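You operate a simulated robot arm through the tools that you are given. There is no shell and no other tool. Be economical: measure what you need, move in short steps, check, and stop when the job is done.

Carry out the task below with a simulated robot arm. There is one attempt and no reset: what you move stays moved.

Task
Stack the 90 card from the top of the packing table on top of the 120 card.

The check looks at the end state, three seconds after you hand in, the way a careful person would. Anything else that was tipped, shoved, dropped, spilled or broken makes it a failure.

Robot
A 6-joint arm with a two-finger parallel gripper, fixed in place. Base frame: the origin is at the foot of the arm, x ahead of it, y to its left, z up; the work surface is at about z = 0.72. Lengths are in m, angles in rad, forces in N, time in s.
With the tool pointing down near the work surface it reaches from about 0.26 to 0.66 m from the base axis. Its first joint turns from -1.152 to 1.152 rad. Payload 2.9 kg.
The TCP is the grasp point between the finger pads, 0.03 m short of the fingertips. In the tool frame z runs along the fingers and y along their closing line. Largest opening 0.11 m; finger width 0.02, thickness 0.01; the body of the gripper, 0.048 by 0.112 m, starts 0.055 m behind the TCP.
Orientation is that of the tool frame in the base frame, as [roll, pitch, yaw] about the fixed x, y, z axes, in that order (R = Rz(yaw) Ry(pitch) Rx(roll)). With the fingers straight down and closing along the base's y, the tool's x points along the base's -x, its y along +y and its z along -z.

Tools
- The arm moves only by the tool play_rows. Its argument "steps" is text: rows parted by semicolons, each of 7 numbers parted by spaces: the opening, from 0 (shut) to 1 (fully open), then the shift along the tool's x, y, z in m, then the turn, a rotation vector about the tool's x, y, z in rad. In form: grip dx dy dz wx wy wz; .... A call has 1 to 12 rows; each row shifts and turns the commanded pose from where the row before left it, along the tool's axes as they then stand. Rows are played at 5 a second. More than 0.05 m and 0.15 rad between two rows, or a gripper value outside its range, and nothing of the call is played. Where a pose cannot be reached the arm comes as near as it can. A force on the tool above 40 N (or 10 N above the force at the start of the call, whichever is more), or a blocked arm, ends the call early, and 0.2 s more pass. Each finger travels about 0.108 m/s and halts on what it meets, pressing with about 44 N; the grip force reading is that of the motor and also rises with nothing between the fingers. The clock runs only during rows and for 0.2 s after the last one: add rows that do not move to give the fingers time. The reply holds the time, the measured pose of the TCP, the force on the tool along the base axes, the opening and the grip force, in the units named above and with some noise.
- Cameras (640 x 400 px; columns grow to the right, rows downward): "scene" is fixed at [0.081, 0.4411, 1.3772]; the picture's right is [-0.70, -0.71, 0.00], its down [-0.45, 0.44, -0.78] and it looks along [0.55, -0.54, -0.63] (base axes); focal length 318 px, centre (320, 200). "wrist" rides on the gripper at [-0.036, 0, -0.057] in the tool frame; the picture's right is [0.00, -1.00, 0.00], its down [0.97, 0.00, -0.24] and it looks along [0.24, 0.00, 0.97] (tool axes); focal length 218 px, centre (320, 200).
- camera(camera): a new picture of that camera. The clock stands still meanwhile.
- locate(camera, pixels): for up to 12 pixels [column, row] of the newest picture of that camera ("zoom" is the newest enlarged one), the place [x, y, z] in the base frame of the surface seen there, good to about 0.003 m. The clock stands still meanwhile.
- zoom(camera, box): a new picture of the part [left, top, right, bottom] of that camera's present view, enlarged. The clock stands still meanwhile.
- close_job(): hands the job in; it is judged then, once.

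Work in short steps. Measure before you move; look again where a grasp or a placing could have gone wrong, and mend it. You have 60 turns and 20 pictures in all, those below and enlarged ones among them. Open the gripper and draw the arm clear of the work before you hand the job in, unless the task says otherwise; then end with one line.

The tools are called by a JSON object that holds its "api" and its "payload". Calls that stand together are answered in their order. play_rows: Moves the arm, as the interface text tells. Its arguments: {"type":"object","properties":{"steps":{"type":"string"}},"required":["steps"]} The other tools are called the same way: camera (camera) takes a picture; locate (camera, pixels) gives the place of the surface under pixels of a picture; zoom (camera, box) takes an enlarged picture of a part of a camera's view; close_job () hands the job in.

At the start:

```text
time: 0.0
tcp_pos: [0.3758, -0.1045, 0.9821]
tool_rot: [-3.142, -0.001, -3.141]
ft_force: [0.3, -0.3, -0.2]
finger_gap: 0.1099
grip_force: 0.1
```

scene: 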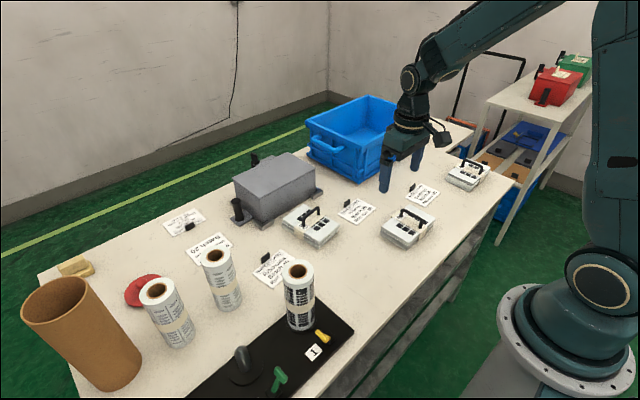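
wrist: 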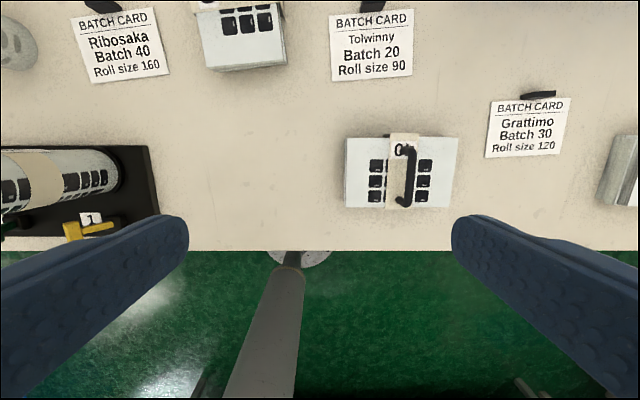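

The wrist view shows a roll size 90 card near (372,45) and a roll size 120 card near (528,128). I'll zoom into the scene to check the other cards.

{"api": "zoom", "payload": {"camera": "scene", "box": [320, 150, 480, 250]}}

{"api": "zoom", "payload": {"camera": "scene", "box": [150, 195, 310, 295]}}

{"api": "locate", "payload": {"camera": "wrist", "pixels": [[332, 17], [412, 11], [410, 76], [331, 80], [372, 5], [492, 103], [569, 99], [560, 154], [487, 156], [538, 96], [372, 45], [528, 128]]}}

```text
4.00 times, centred on (400, 200) of scene
```

zoom: 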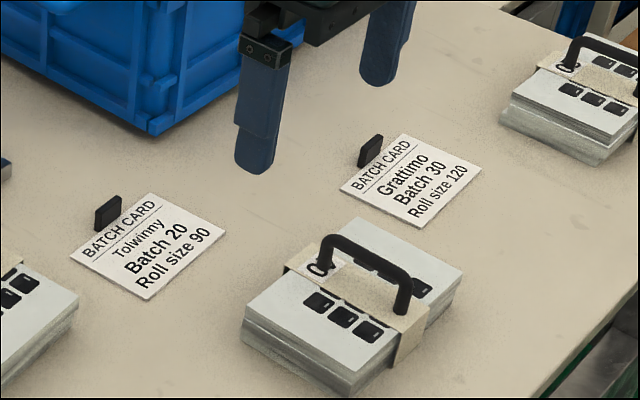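

```text
4.00 times, centred on (230, 245) of scene
```

zoom: 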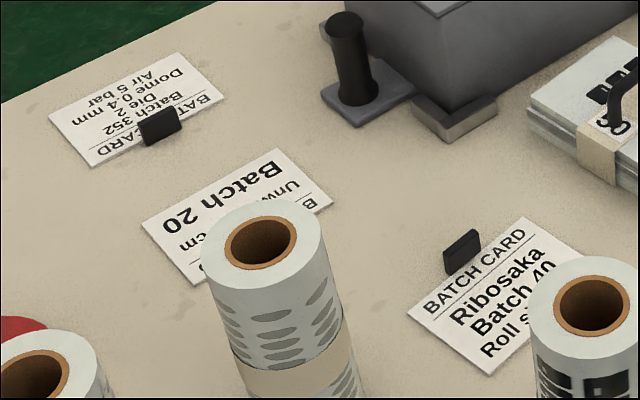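

```text
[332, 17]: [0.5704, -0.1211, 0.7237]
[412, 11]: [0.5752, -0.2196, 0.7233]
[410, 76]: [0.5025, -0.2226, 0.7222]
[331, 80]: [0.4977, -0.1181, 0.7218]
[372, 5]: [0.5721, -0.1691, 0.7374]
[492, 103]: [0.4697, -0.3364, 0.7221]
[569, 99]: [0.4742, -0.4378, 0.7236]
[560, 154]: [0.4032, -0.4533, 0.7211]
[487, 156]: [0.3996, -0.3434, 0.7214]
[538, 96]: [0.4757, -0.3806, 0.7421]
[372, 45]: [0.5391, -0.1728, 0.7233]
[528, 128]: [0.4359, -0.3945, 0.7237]
```

Tab of the 90 card sits at its far edge, seen in scene near (347,203). I'll measure both tabs, the bin wall, and neighbours.

{"api": "zoom", "payload": {"camera": "scene", "box": [330, 170, 410, 220]}}

{"api": "locate", "payload": {"camera": "scene", "pixels": [[358, 182], [310, 155], [311, 122], [360, 147], [395, 150], [320, 190], [347, 203], [413, 187]]}}

{"api": "locate", "payload": {"camera": "zoom", "pixels": [[112, 245], [145, 228], [145, 250], [115, 275], [130, 250], [138, 222], [500, 100], [540, 80]]}}

```text
8.00 times, centred on (370, 195) of scene
```

zoom: 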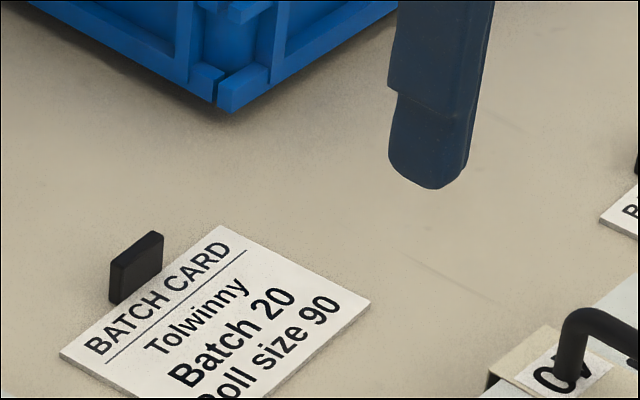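

```text
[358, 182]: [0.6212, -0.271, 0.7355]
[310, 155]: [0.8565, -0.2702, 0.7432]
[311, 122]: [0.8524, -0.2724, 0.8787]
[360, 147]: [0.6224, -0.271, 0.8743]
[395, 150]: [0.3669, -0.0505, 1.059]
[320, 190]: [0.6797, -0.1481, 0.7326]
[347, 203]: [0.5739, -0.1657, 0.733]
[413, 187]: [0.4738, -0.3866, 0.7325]
```

```text
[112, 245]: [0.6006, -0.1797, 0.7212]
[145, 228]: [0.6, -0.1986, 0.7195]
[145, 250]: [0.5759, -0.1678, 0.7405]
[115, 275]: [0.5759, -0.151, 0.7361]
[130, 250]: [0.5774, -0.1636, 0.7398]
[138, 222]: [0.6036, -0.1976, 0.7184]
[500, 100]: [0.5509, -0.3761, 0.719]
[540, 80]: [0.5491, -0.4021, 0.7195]
```

The tab is at about (0.576,-0.165), z up to 0.745, thin along x; bin wall is at y=-0.271, x>0.62, so it is clear. I move over the tab at height first, closing the fingers to about half.

{"api": "play_rows", "payload": {"steps": "0.5 -0.04 -0.012 0 0 0 0;0.5 -0.04 -0.012 0 0 0 0;0.5 -0.04 -0.012 0 0 0 0;0.5 -0.04 -0.012 0 0 0 0;0.5 -0.04 -0.012 0 0 0 0;0.5 0 0 0 0 0 0"}}

{"api": "play_rows", "payload": {"steps": "0.5 0 0 0 0 0 -0.143;0.5 0 0 0 0 0 -0.143;0.5 0 0 0 0 0 -0.143;0.5 0 0 0 0 0 -0.143;0.5 0 0 0 0 0 -0.143;0.5 0 0 0 0 0 -0.143;0.5 0 0 0 0 0 -0.143;0.5 0 0 0 0 0 -0.143;0.5 0 0 0 0 0 -0.143;0.5 0 0 0 0 0 -0.143;0.5 0 0 0 0 0 -0.14;0.5 0 0 0 0 0 0"}}

{"api": "camera", "payload": {"camera": "wrist"}}

```text
time: 1.4
tcp_pos: [0.5803, -0.1635, 0.9824]
tool_rot: [3.14, 0.001, 3.141]
ft_force: [-0.3, 0.7, -0.6]
finger_gap: 0.0551
grip_force: 0.0
```

```text
time: 4.0
tcp_pos: [0.5759, -0.1655, 0.9841]
tool_rot: [3.141, 0.0, -1.57]
ft_force: [-0.2, 0.0, 1.0]
finger_gap: 0.055
grip_force: 0.0
```

```text
14 pictures are left
```

wrist: 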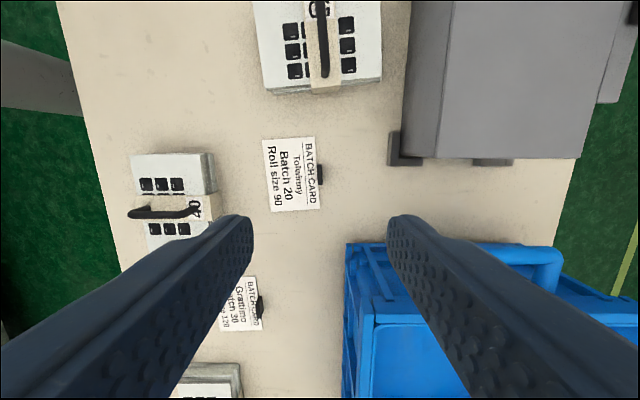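

The tab shows at (320,174), directly along the tool's line in x. I descend to z≈0.82 (tips at 0.79) and look closer.

{"api": "play_rows", "payload": {"steps": "0.5 0 0 0.04 0 0 0;0.5 0 0 0.04 0 0 0;0.5 0 0 0.04 0 0 0;0.5 0 0 0.04 0 0 0;0.5 0 0 0 0 0 0"}}

{"api": "camera", "payload": {"camera": "wrist"}}

```text
time: 5.2
tcp_pos: [0.5765, -0.1671, 0.8233]
tool_rot: [-3.14, 0.0, -1.572]
ft_force: [-0.9, -0.5, 1.1]
finger_gap: 0.0548
grip_force: 0.1
```

```text
13 pictures are left
```

wrist: 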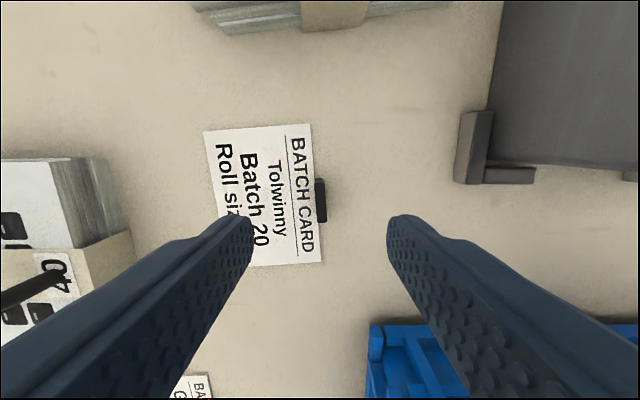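

The tab spans about (315–327, 178–223). I measure the tab and card corners from here.

{"api": "locate", "payload": {"camera": "wrist", "pixels": [[317, 182], [323, 182], [318, 218], [324, 218], [321, 200], [312, 127], [318, 260], [206, 133], [322, 180], [309, 200], [335, 200], [326, 200]]}}

{"api": "zoom", "payload": {"camera": "wrist", "box": [240, 150, 400, 250]}}

```text
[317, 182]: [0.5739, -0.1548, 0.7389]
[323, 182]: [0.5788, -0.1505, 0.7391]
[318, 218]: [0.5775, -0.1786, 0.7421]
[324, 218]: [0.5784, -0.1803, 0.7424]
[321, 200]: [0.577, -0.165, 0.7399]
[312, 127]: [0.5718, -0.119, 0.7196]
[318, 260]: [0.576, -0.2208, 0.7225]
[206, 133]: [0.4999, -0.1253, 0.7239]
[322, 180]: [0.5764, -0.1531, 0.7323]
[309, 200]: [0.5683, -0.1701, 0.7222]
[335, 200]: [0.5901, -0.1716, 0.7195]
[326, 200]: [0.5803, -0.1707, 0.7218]
```

```text
4.00 times, centred on (320, 200) of wrist
```

zoom: 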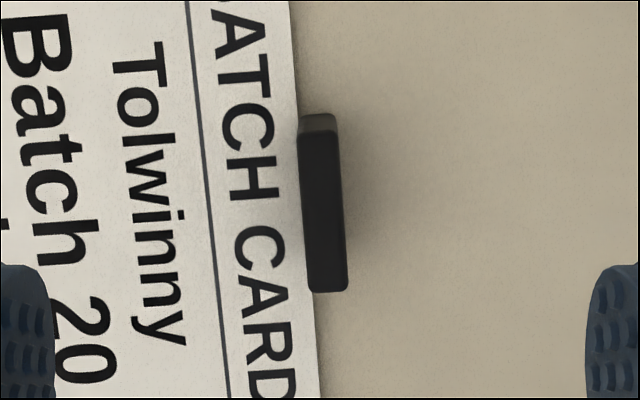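

The tab sits just beyond the card edge, centred at (0.577,-0.165), top ~0.741, with ~0.06 rad yaw. I align to that and lower to TCP z≈0.755, still open.

{"api": "play_rows", "payload": {"steps": "0.5 0 -0.001 0 0 0 -0.06;0.5 0 0 0.025 0 0 0;0.5 0 0 0.025 0 0 0;0.5 0 0 0.01 0 0 0;0.5 0 0 0.007 0 0 0;0.5 0 0 0 0 0 0"}}

{"api": "zoom", "payload": {"camera": "wrist", "box": [200, 100, 440, 250]}}

```text
time: 6.6
tcp_pos: [0.58, -0.1654, 0.7553]
tool_rot: [-3.14, 0.0, -1.512]
ft_force: [0.3, -0.3, 0.5]
finger_gap: 0.0551
grip_force: 0.0
```

```text
2.67 times, centred on (320, 175) of wrist
```

zoom: 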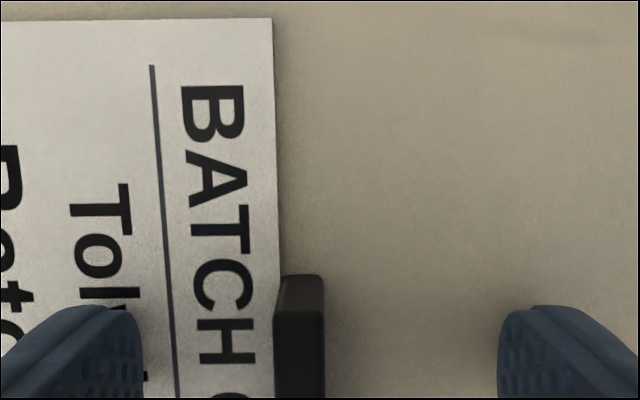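

Tab centre (px 302) lies ~17 px left of the finger midpoint (320), about 2.5 mm; I shift that way and close in ramps.

{"api": "play_rows", "payload": {"steps": "0.5 0 0.0025 0.001 0 0 0;0.3 0 0 0 0 0 0;0.2 0 0 0 0 0 0;0.12 0 0 0 0 0 0;0.07 0 0 0 0 0 0;0.03 0 0 0 0 0 0;0 0 0 0 0 0 0;0 0 0 0 0 0 0"}}

{"api": "zoom", "payload": {"camera": "wrist", "box": [200, 100, 440, 250]}}

```text
time: 8.4
tcp_pos: [0.5775, -0.1645, 0.7549]
tool_rot: [-3.141, -0.001, -1.513]
ft_force: [-0.7, -0.1, 0.4]
finger_gap: 0.0045
grip_force: 43.9
```

```text
2.67 times, centred on (320, 175) of wrist
```

zoom: 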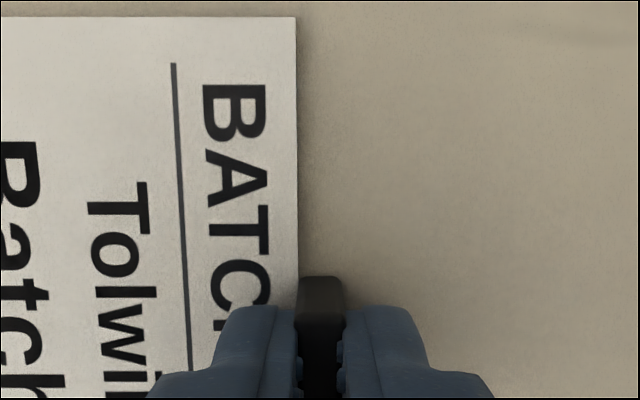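

The tab is gripped (gap 4.5 mm, 44 N). I lift about 8 cm and check.

{"api": "play_rows", "payload": {"steps": "0 0 0 -0.01 0 0 0;0 0 0 -0.02 0 0 0;0 0 0 -0.025 0 0 0;0 0 0 -0.025 0 0 0;0 0 0 0 0 0 0"}}

{"api": "camera", "payload": {"camera": "wrist"}}

{"api": "camera", "payload": {"camera": "scene"}}

```text
time: 9.6
tcp_pos: [0.5759, -0.1642, 0.8328]
tool_rot: [3.141, 0.002, -1.513]
ft_force: [-0.1, 0.7, -0.1]
finger_gap: 0.0044
grip_force: 44.3
```

```text
9 pictures are left
```

wrist: 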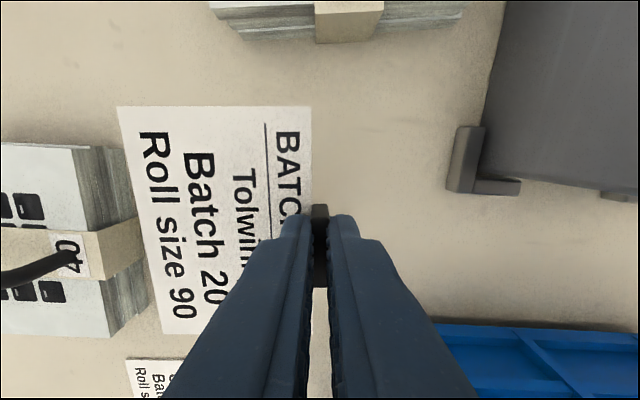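

```text
8 pictures are left
```

scene: 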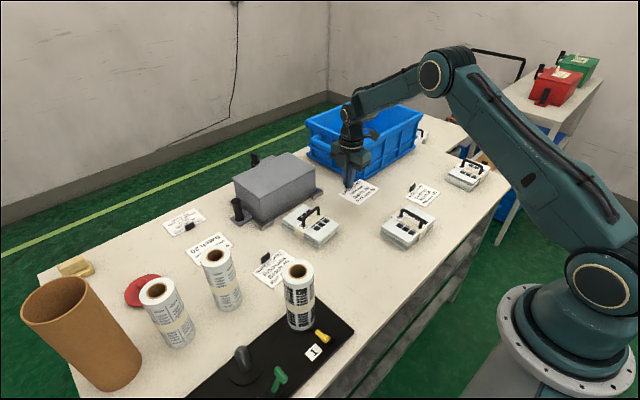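

The card is held level. I zoom the scene on the 120 card (around 422,195) to measure its corners and tab accurately.

{"api": "zoom", "payload": {"camera": "scene", "box": [382, 170, 462, 220]}}

{"api": "locate", "payload": {"camera": "wrist", "pixels": [[119, 110], [308, 110], [165, 330], [200, 200], [280, 120], [60, 240], [122, 160]]}}

```text
8.00 times, centred on (422, 195) of scene
```

zoom: 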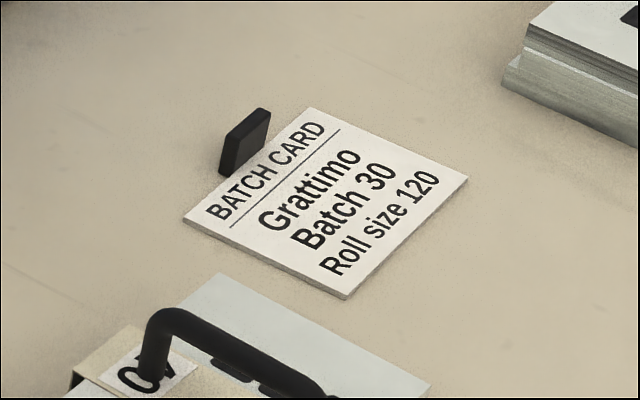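

```text
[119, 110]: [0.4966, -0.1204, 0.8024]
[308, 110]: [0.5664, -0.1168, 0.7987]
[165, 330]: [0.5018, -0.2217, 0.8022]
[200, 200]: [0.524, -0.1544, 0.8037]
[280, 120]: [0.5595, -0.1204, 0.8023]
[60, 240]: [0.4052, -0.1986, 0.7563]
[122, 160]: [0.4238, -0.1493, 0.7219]
```

{"api": "locate", "payload": {"camera": "zoom", "pixels": [[311, 110], [465, 178], [346, 292], [186, 219], [222, 172], [262, 148], [245, 145], [240, 140], [265, 113], [430, 380], [505, 85], [225, 165]]}}

```text
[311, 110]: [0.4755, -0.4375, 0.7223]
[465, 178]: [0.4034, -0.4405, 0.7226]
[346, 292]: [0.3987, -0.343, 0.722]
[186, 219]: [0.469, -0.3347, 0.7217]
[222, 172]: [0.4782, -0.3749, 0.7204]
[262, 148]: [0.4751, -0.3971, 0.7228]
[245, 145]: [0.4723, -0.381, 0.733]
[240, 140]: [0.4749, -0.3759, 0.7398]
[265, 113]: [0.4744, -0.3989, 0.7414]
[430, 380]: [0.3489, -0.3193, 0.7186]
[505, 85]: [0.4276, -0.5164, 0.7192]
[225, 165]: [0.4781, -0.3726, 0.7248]
```

The 120 card is centred at (0.437,-0.389) with the same ~0.06 yaw, tab at its +x edge. I'll turn the 90 card 180° so the tabs are on opposite edges and the cards line up; first raise and carry toward it.

{"api": "play_rows", "payload": {"steps": "0 0 0 -0.033 0 0 0;0 0 0 -0.033 0 0 0;0 0 0 -0.033 0 0 0;0 0.02676 0.0241 0 0 0 0;0 0.02676 0.0241 0 0 0 0;0 0.02676 0.0241 0 0 0 0;0 0.02676 0.0241 0 0 0 0;0 0.02676 0.0241 0 0 0 0;0 0.02676 0.0241 0 0 0 0;0 0.02676 0.0241 0 0 0 0;0 0.02676 0.0241 0 0 0 0;0 0 0 0 0 0 0"}}

{"api": "play_rows", "payload": {"steps": "0 0 0 0 0 0 0.143;0 0 0 0 0 0 0.143;0 0 0 0 0 0 0.143;0 0 0 0 0 0 0.143;0 0 0 0 0 0 0.143;0 0 0 0 0 0 0.143;0 0 0 0 0 0 0.143;0 0 0 0 0 0 0.143;0 0 0 0 0 0 0.143;0 0 0 0 0 0 0.143;0 0 0 0 0 0 0.14;0 0 0 0 0 0 0"}}

{"api": "play_rows", "payload": {"steps": "0 0 0 0 0 0 0.143;0 0 0 0 0 0 0.143;0 0 0 0 0 0 0.143;0 0 0 0 0 0 0.143;0 0 0 0 0 0 0.143;0 0 0 0 0 0 0.143;0 0 0 0 0 0 0.143;0 0 0 0 0 0 0.143;0 0 0 0 0 0 0.143;0 0 0 0 0 0 0.143;0 0 0 0 0 0 0.1416;0 0 0 0 0 0 0"}}

```text
time: 12.2
tcp_pos: [0.3972, -0.3918, 0.9352]
tool_rot: [3.141, 0.003, -1.513]
ft_force: [0.5, -0.5, -0.3]
finger_gap: 0.0041
grip_force: 43.7
```

```text
time: 14.8
tcp_pos: [0.3975, -0.3894, 0.933]
tool_rot: [3.141, 0.0, -3.083]
ft_force: [0.7, 0.0, -0.7]
finger_gap: 0.0042
grip_force: 44.1
```

```text
time: 17.4
tcp_pos: [0.394, -0.3908, 0.9338]
tool_rot: [-3.14, -0.002, 1.628]
ft_force: [-0.3, 0.5, -0.3]
finger_gap: 0.0046
grip_force: 44.0
```

The turn is complete (yaw 1.628). I lower to TCP z≈0.80 (card bottom ~0.765, above the 0.741 tab) and look.

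{"api": "play_rows", "payload": {"steps": "0 0 0 0.035 0 0 0;0 0 0 0.035 0 0 0;0 0 0 0.035 0 0 0;0 0 0 0.027 0 0 0;0 0 0 0 0 0 0"}}

{"api": "camera", "payload": {"camera": "wrist"}}

{"api": "zoom", "payload": {"camera": "scene", "box": [362, 140, 490, 220]}}

```text
time: 18.6
tcp_pos: [0.3948, -0.3911, 0.8012]
tool_rot: [3.141, -0.003, 1.63]
ft_force: [-0.5, -0.1, 0.1]
finger_gap: 0.0042
grip_force: 44.9
```

```text
6 pictures are left
```

wrist: 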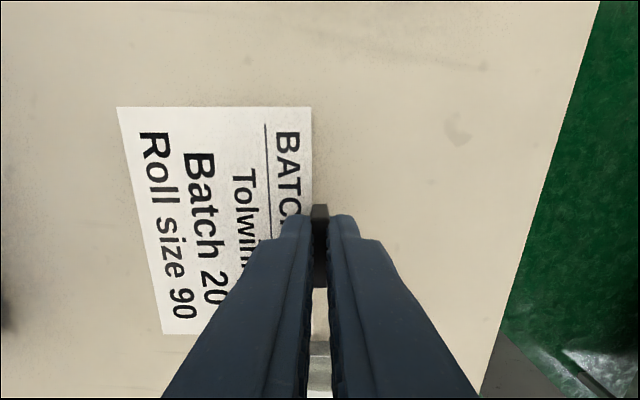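

```text
5.00 times, centred on (426, 180) of scene
```

zoom: 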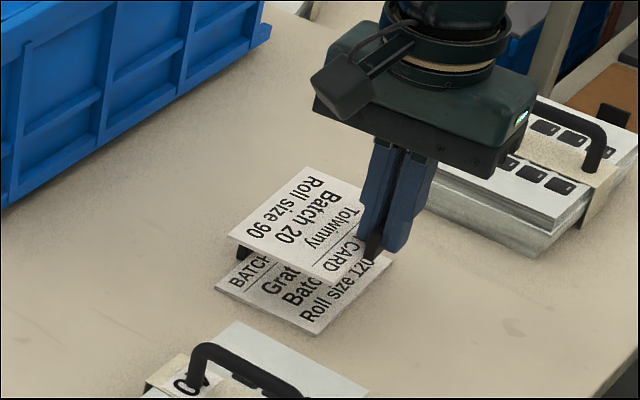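

The 90 card hovers over the 120 card with tabs opposite. I measure the held card's corners against the 120 card.

{"api": "locate", "payload": {"camera": "wrist", "pixels": [[119, 110], [308, 110], [165, 330], [200, 200]]}}

{"api": "locate", "payload": {"camera": "zoom", "pixels": [[306, 170], [231, 237], [330, 282], [320, 330], [218, 287], [240, 252], [388, 262]]}}

```text
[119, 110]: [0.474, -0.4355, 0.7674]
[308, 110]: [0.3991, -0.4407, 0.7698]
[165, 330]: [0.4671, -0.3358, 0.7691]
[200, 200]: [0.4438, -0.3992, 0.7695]
```

```text
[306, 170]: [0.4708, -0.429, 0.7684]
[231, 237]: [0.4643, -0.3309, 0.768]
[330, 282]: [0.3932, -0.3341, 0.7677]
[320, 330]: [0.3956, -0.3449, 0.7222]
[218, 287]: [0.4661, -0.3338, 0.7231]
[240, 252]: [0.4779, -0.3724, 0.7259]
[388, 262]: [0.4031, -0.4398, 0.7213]
```

The held card's edge is ~3 mm short of the 120's tab line; I add 1.5 mm more margin, centre y, and lower to just above contact.

{"api": "play_rows", "payload": {"steps": "0 -0.002 -0.0015 0 0 0 0;0 0 0 0.015 0 0 0;0 0 0 0.015 0 0 0;0 0 0 0.008 0 0 0;0 0 0 0.002 0 0 0;0 0 0 0 0 0 0"}}

{"api": "zoom", "payload": {"camera": "scene", "box": [382, 165, 462, 215]}}

```text
time: 20.0
tcp_pos: [0.3943, -0.3918, 0.7617]
tool_rot: [-3.141, -0.002, 1.63]
ft_force: [0.1, -0.3, -1.3]
finger_gap: 0.0043
grip_force: 44.1
```

```text
8.00 times, centred on (422, 190) of scene
```

zoom: 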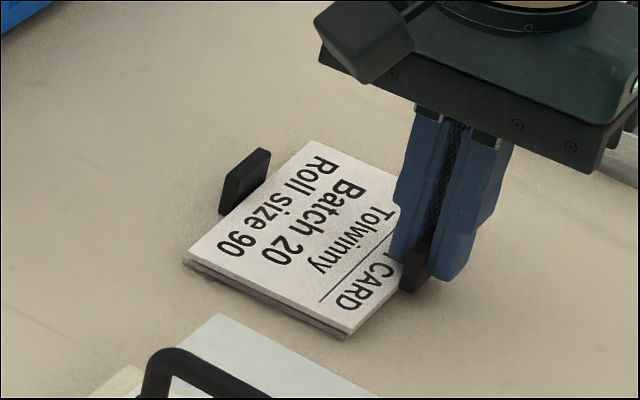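

It's nearly touching, clear of the 120's tab. I lower in 1 mm steps watching the force.

{"api": "play_rows", "payload": {"steps": "0 0 0 0.001 0 0 0;0 0 0 0.001 0 0 0;0 0 0 0 0 0 0"}}

{"api": "play_rows", "payload": {"steps": "0 0 0 0.001 0 0 0;0 0 0 0 0 0 0"}}

```text
time: 20.8
tcp_pos: [0.3937, -0.3928, 0.7608]
tool_rot: [-3.141, -0.001, 1.631]
ft_force: [-0.9, -0.3, -0.1]
finger_gap: 0.0043
grip_force: 44.7
```

```text
time: 21.4
tcp_pos: [0.3944, -0.3912, 0.7586]
tool_rot: [3.141, -0.001, 1.63]
ft_force: [1.4, 0.3, 0.1]
finger_gap: 0.0042
grip_force: 44.6
```

No contact force yet; one more millimetre.

{"api": "play_rows", "payload": {"steps": "0 0 0 0.0007 0 0 0;0 0 0 0 0 0 0"}}

{"api": "zoom", "payload": {"camera": "scene", "box": [398, 185, 438, 210]}}

```text
time: 22.0
tcp_pos: [0.3946, -0.3909, 0.7574]
tool_rot: [3.141, 0.001, 1.63]
ft_force: [0.3, 0.1, 1.1]
finger_gap: 0.0045
grip_force: 44.4
```

```text
16.00 times, centred on (418, 198) of scene
```

zoom: 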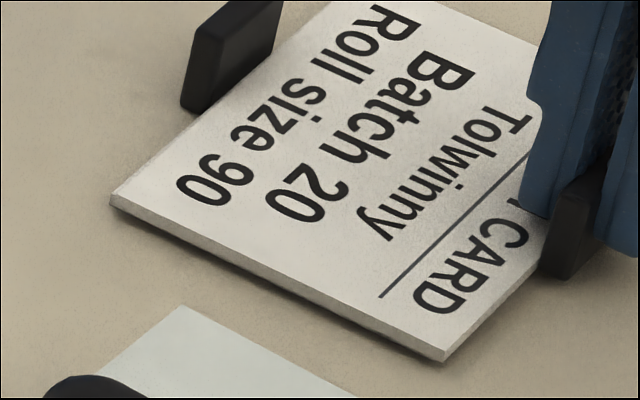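

The cards look flush now. I open gently and, once released, rise straight up.

{"api": "play_rows", "payload": {"steps": "0.06 0 0 0 0 0 0;0.12 0 0 0 0 0 0;0.2 0 0 0 0 0 0;0.3 0 0 0 0 0 0;0.3 0 0 0 0 0 0;0.3 0 0 -0.02 0 0 0;0.3 0 0 -0.03 0 0 0;0.3 0 0 -0.04 0 0 0;0.3 0 0 -0.04 0 0 0;0.3 0 0 -0.04 0 0 0;0.3 0 0 0 0 0 0"}}

{"api": "camera", "payload": {"camera": "scene"}}

{"api": "zoom", "payload": {"camera": "scene", "box": [382, 165, 462, 215]}}

```text
time: 24.4
tcp_pos: [0.396, -0.3891, 0.9275]
tool_rot: [-3.141, -0.003, 1.629]
ft_force: [-0.3, 0.5, -0.6]
finger_gap: 0.033
grip_force: 0.0
```

```text
2 pictures are left
```

scene: 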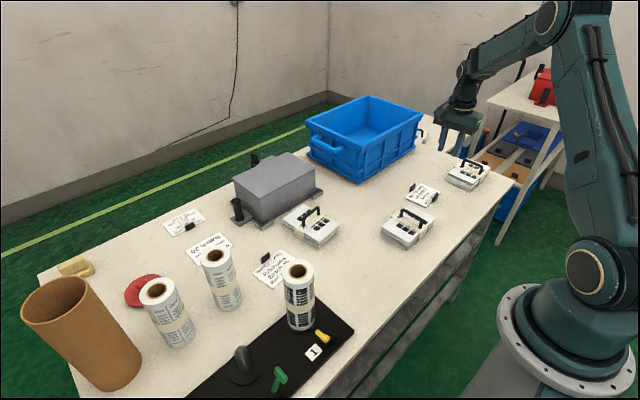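

```text
8.00 times, centred on (422, 190) of scene
```

zoom: 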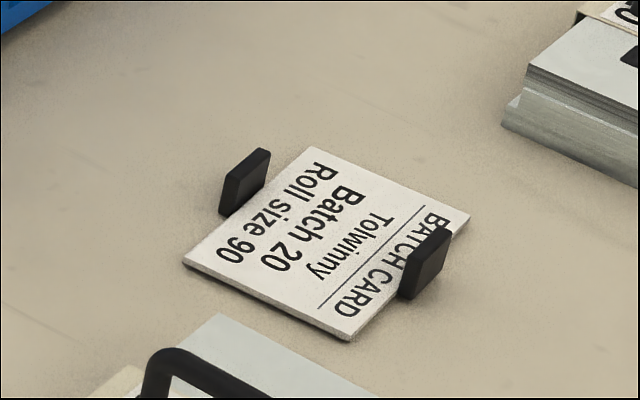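

The 90 card lies flat on the 120 card, and everything else is unmoved. I open the gripper fully, rise a little more and hand in.

{"api": "play_rows", "payload": {"steps": "1 0 0 -0.03 0 0 0;1 0 0 -0.03 0 0 0;1 0 0 0 0 0 0;1 0 0 0 0 0 0"}}

{"api": "close_job", "payload": {}}

```text
time: 25.4
tcp_pos: [0.3952, -0.3904, 0.9871]
tool_rot: [-3.141, 0.001, 1.629]
ft_force: [0.5, -0.4, -0.1]
finger_gap: 0.11
grip_force: 0.0
```

```text
The job is handed in.
```

The 90 card is lying flat on top of the 120 card, turned 180° so the two tabs don't touch; nothing else was moved, and the job is handed in.
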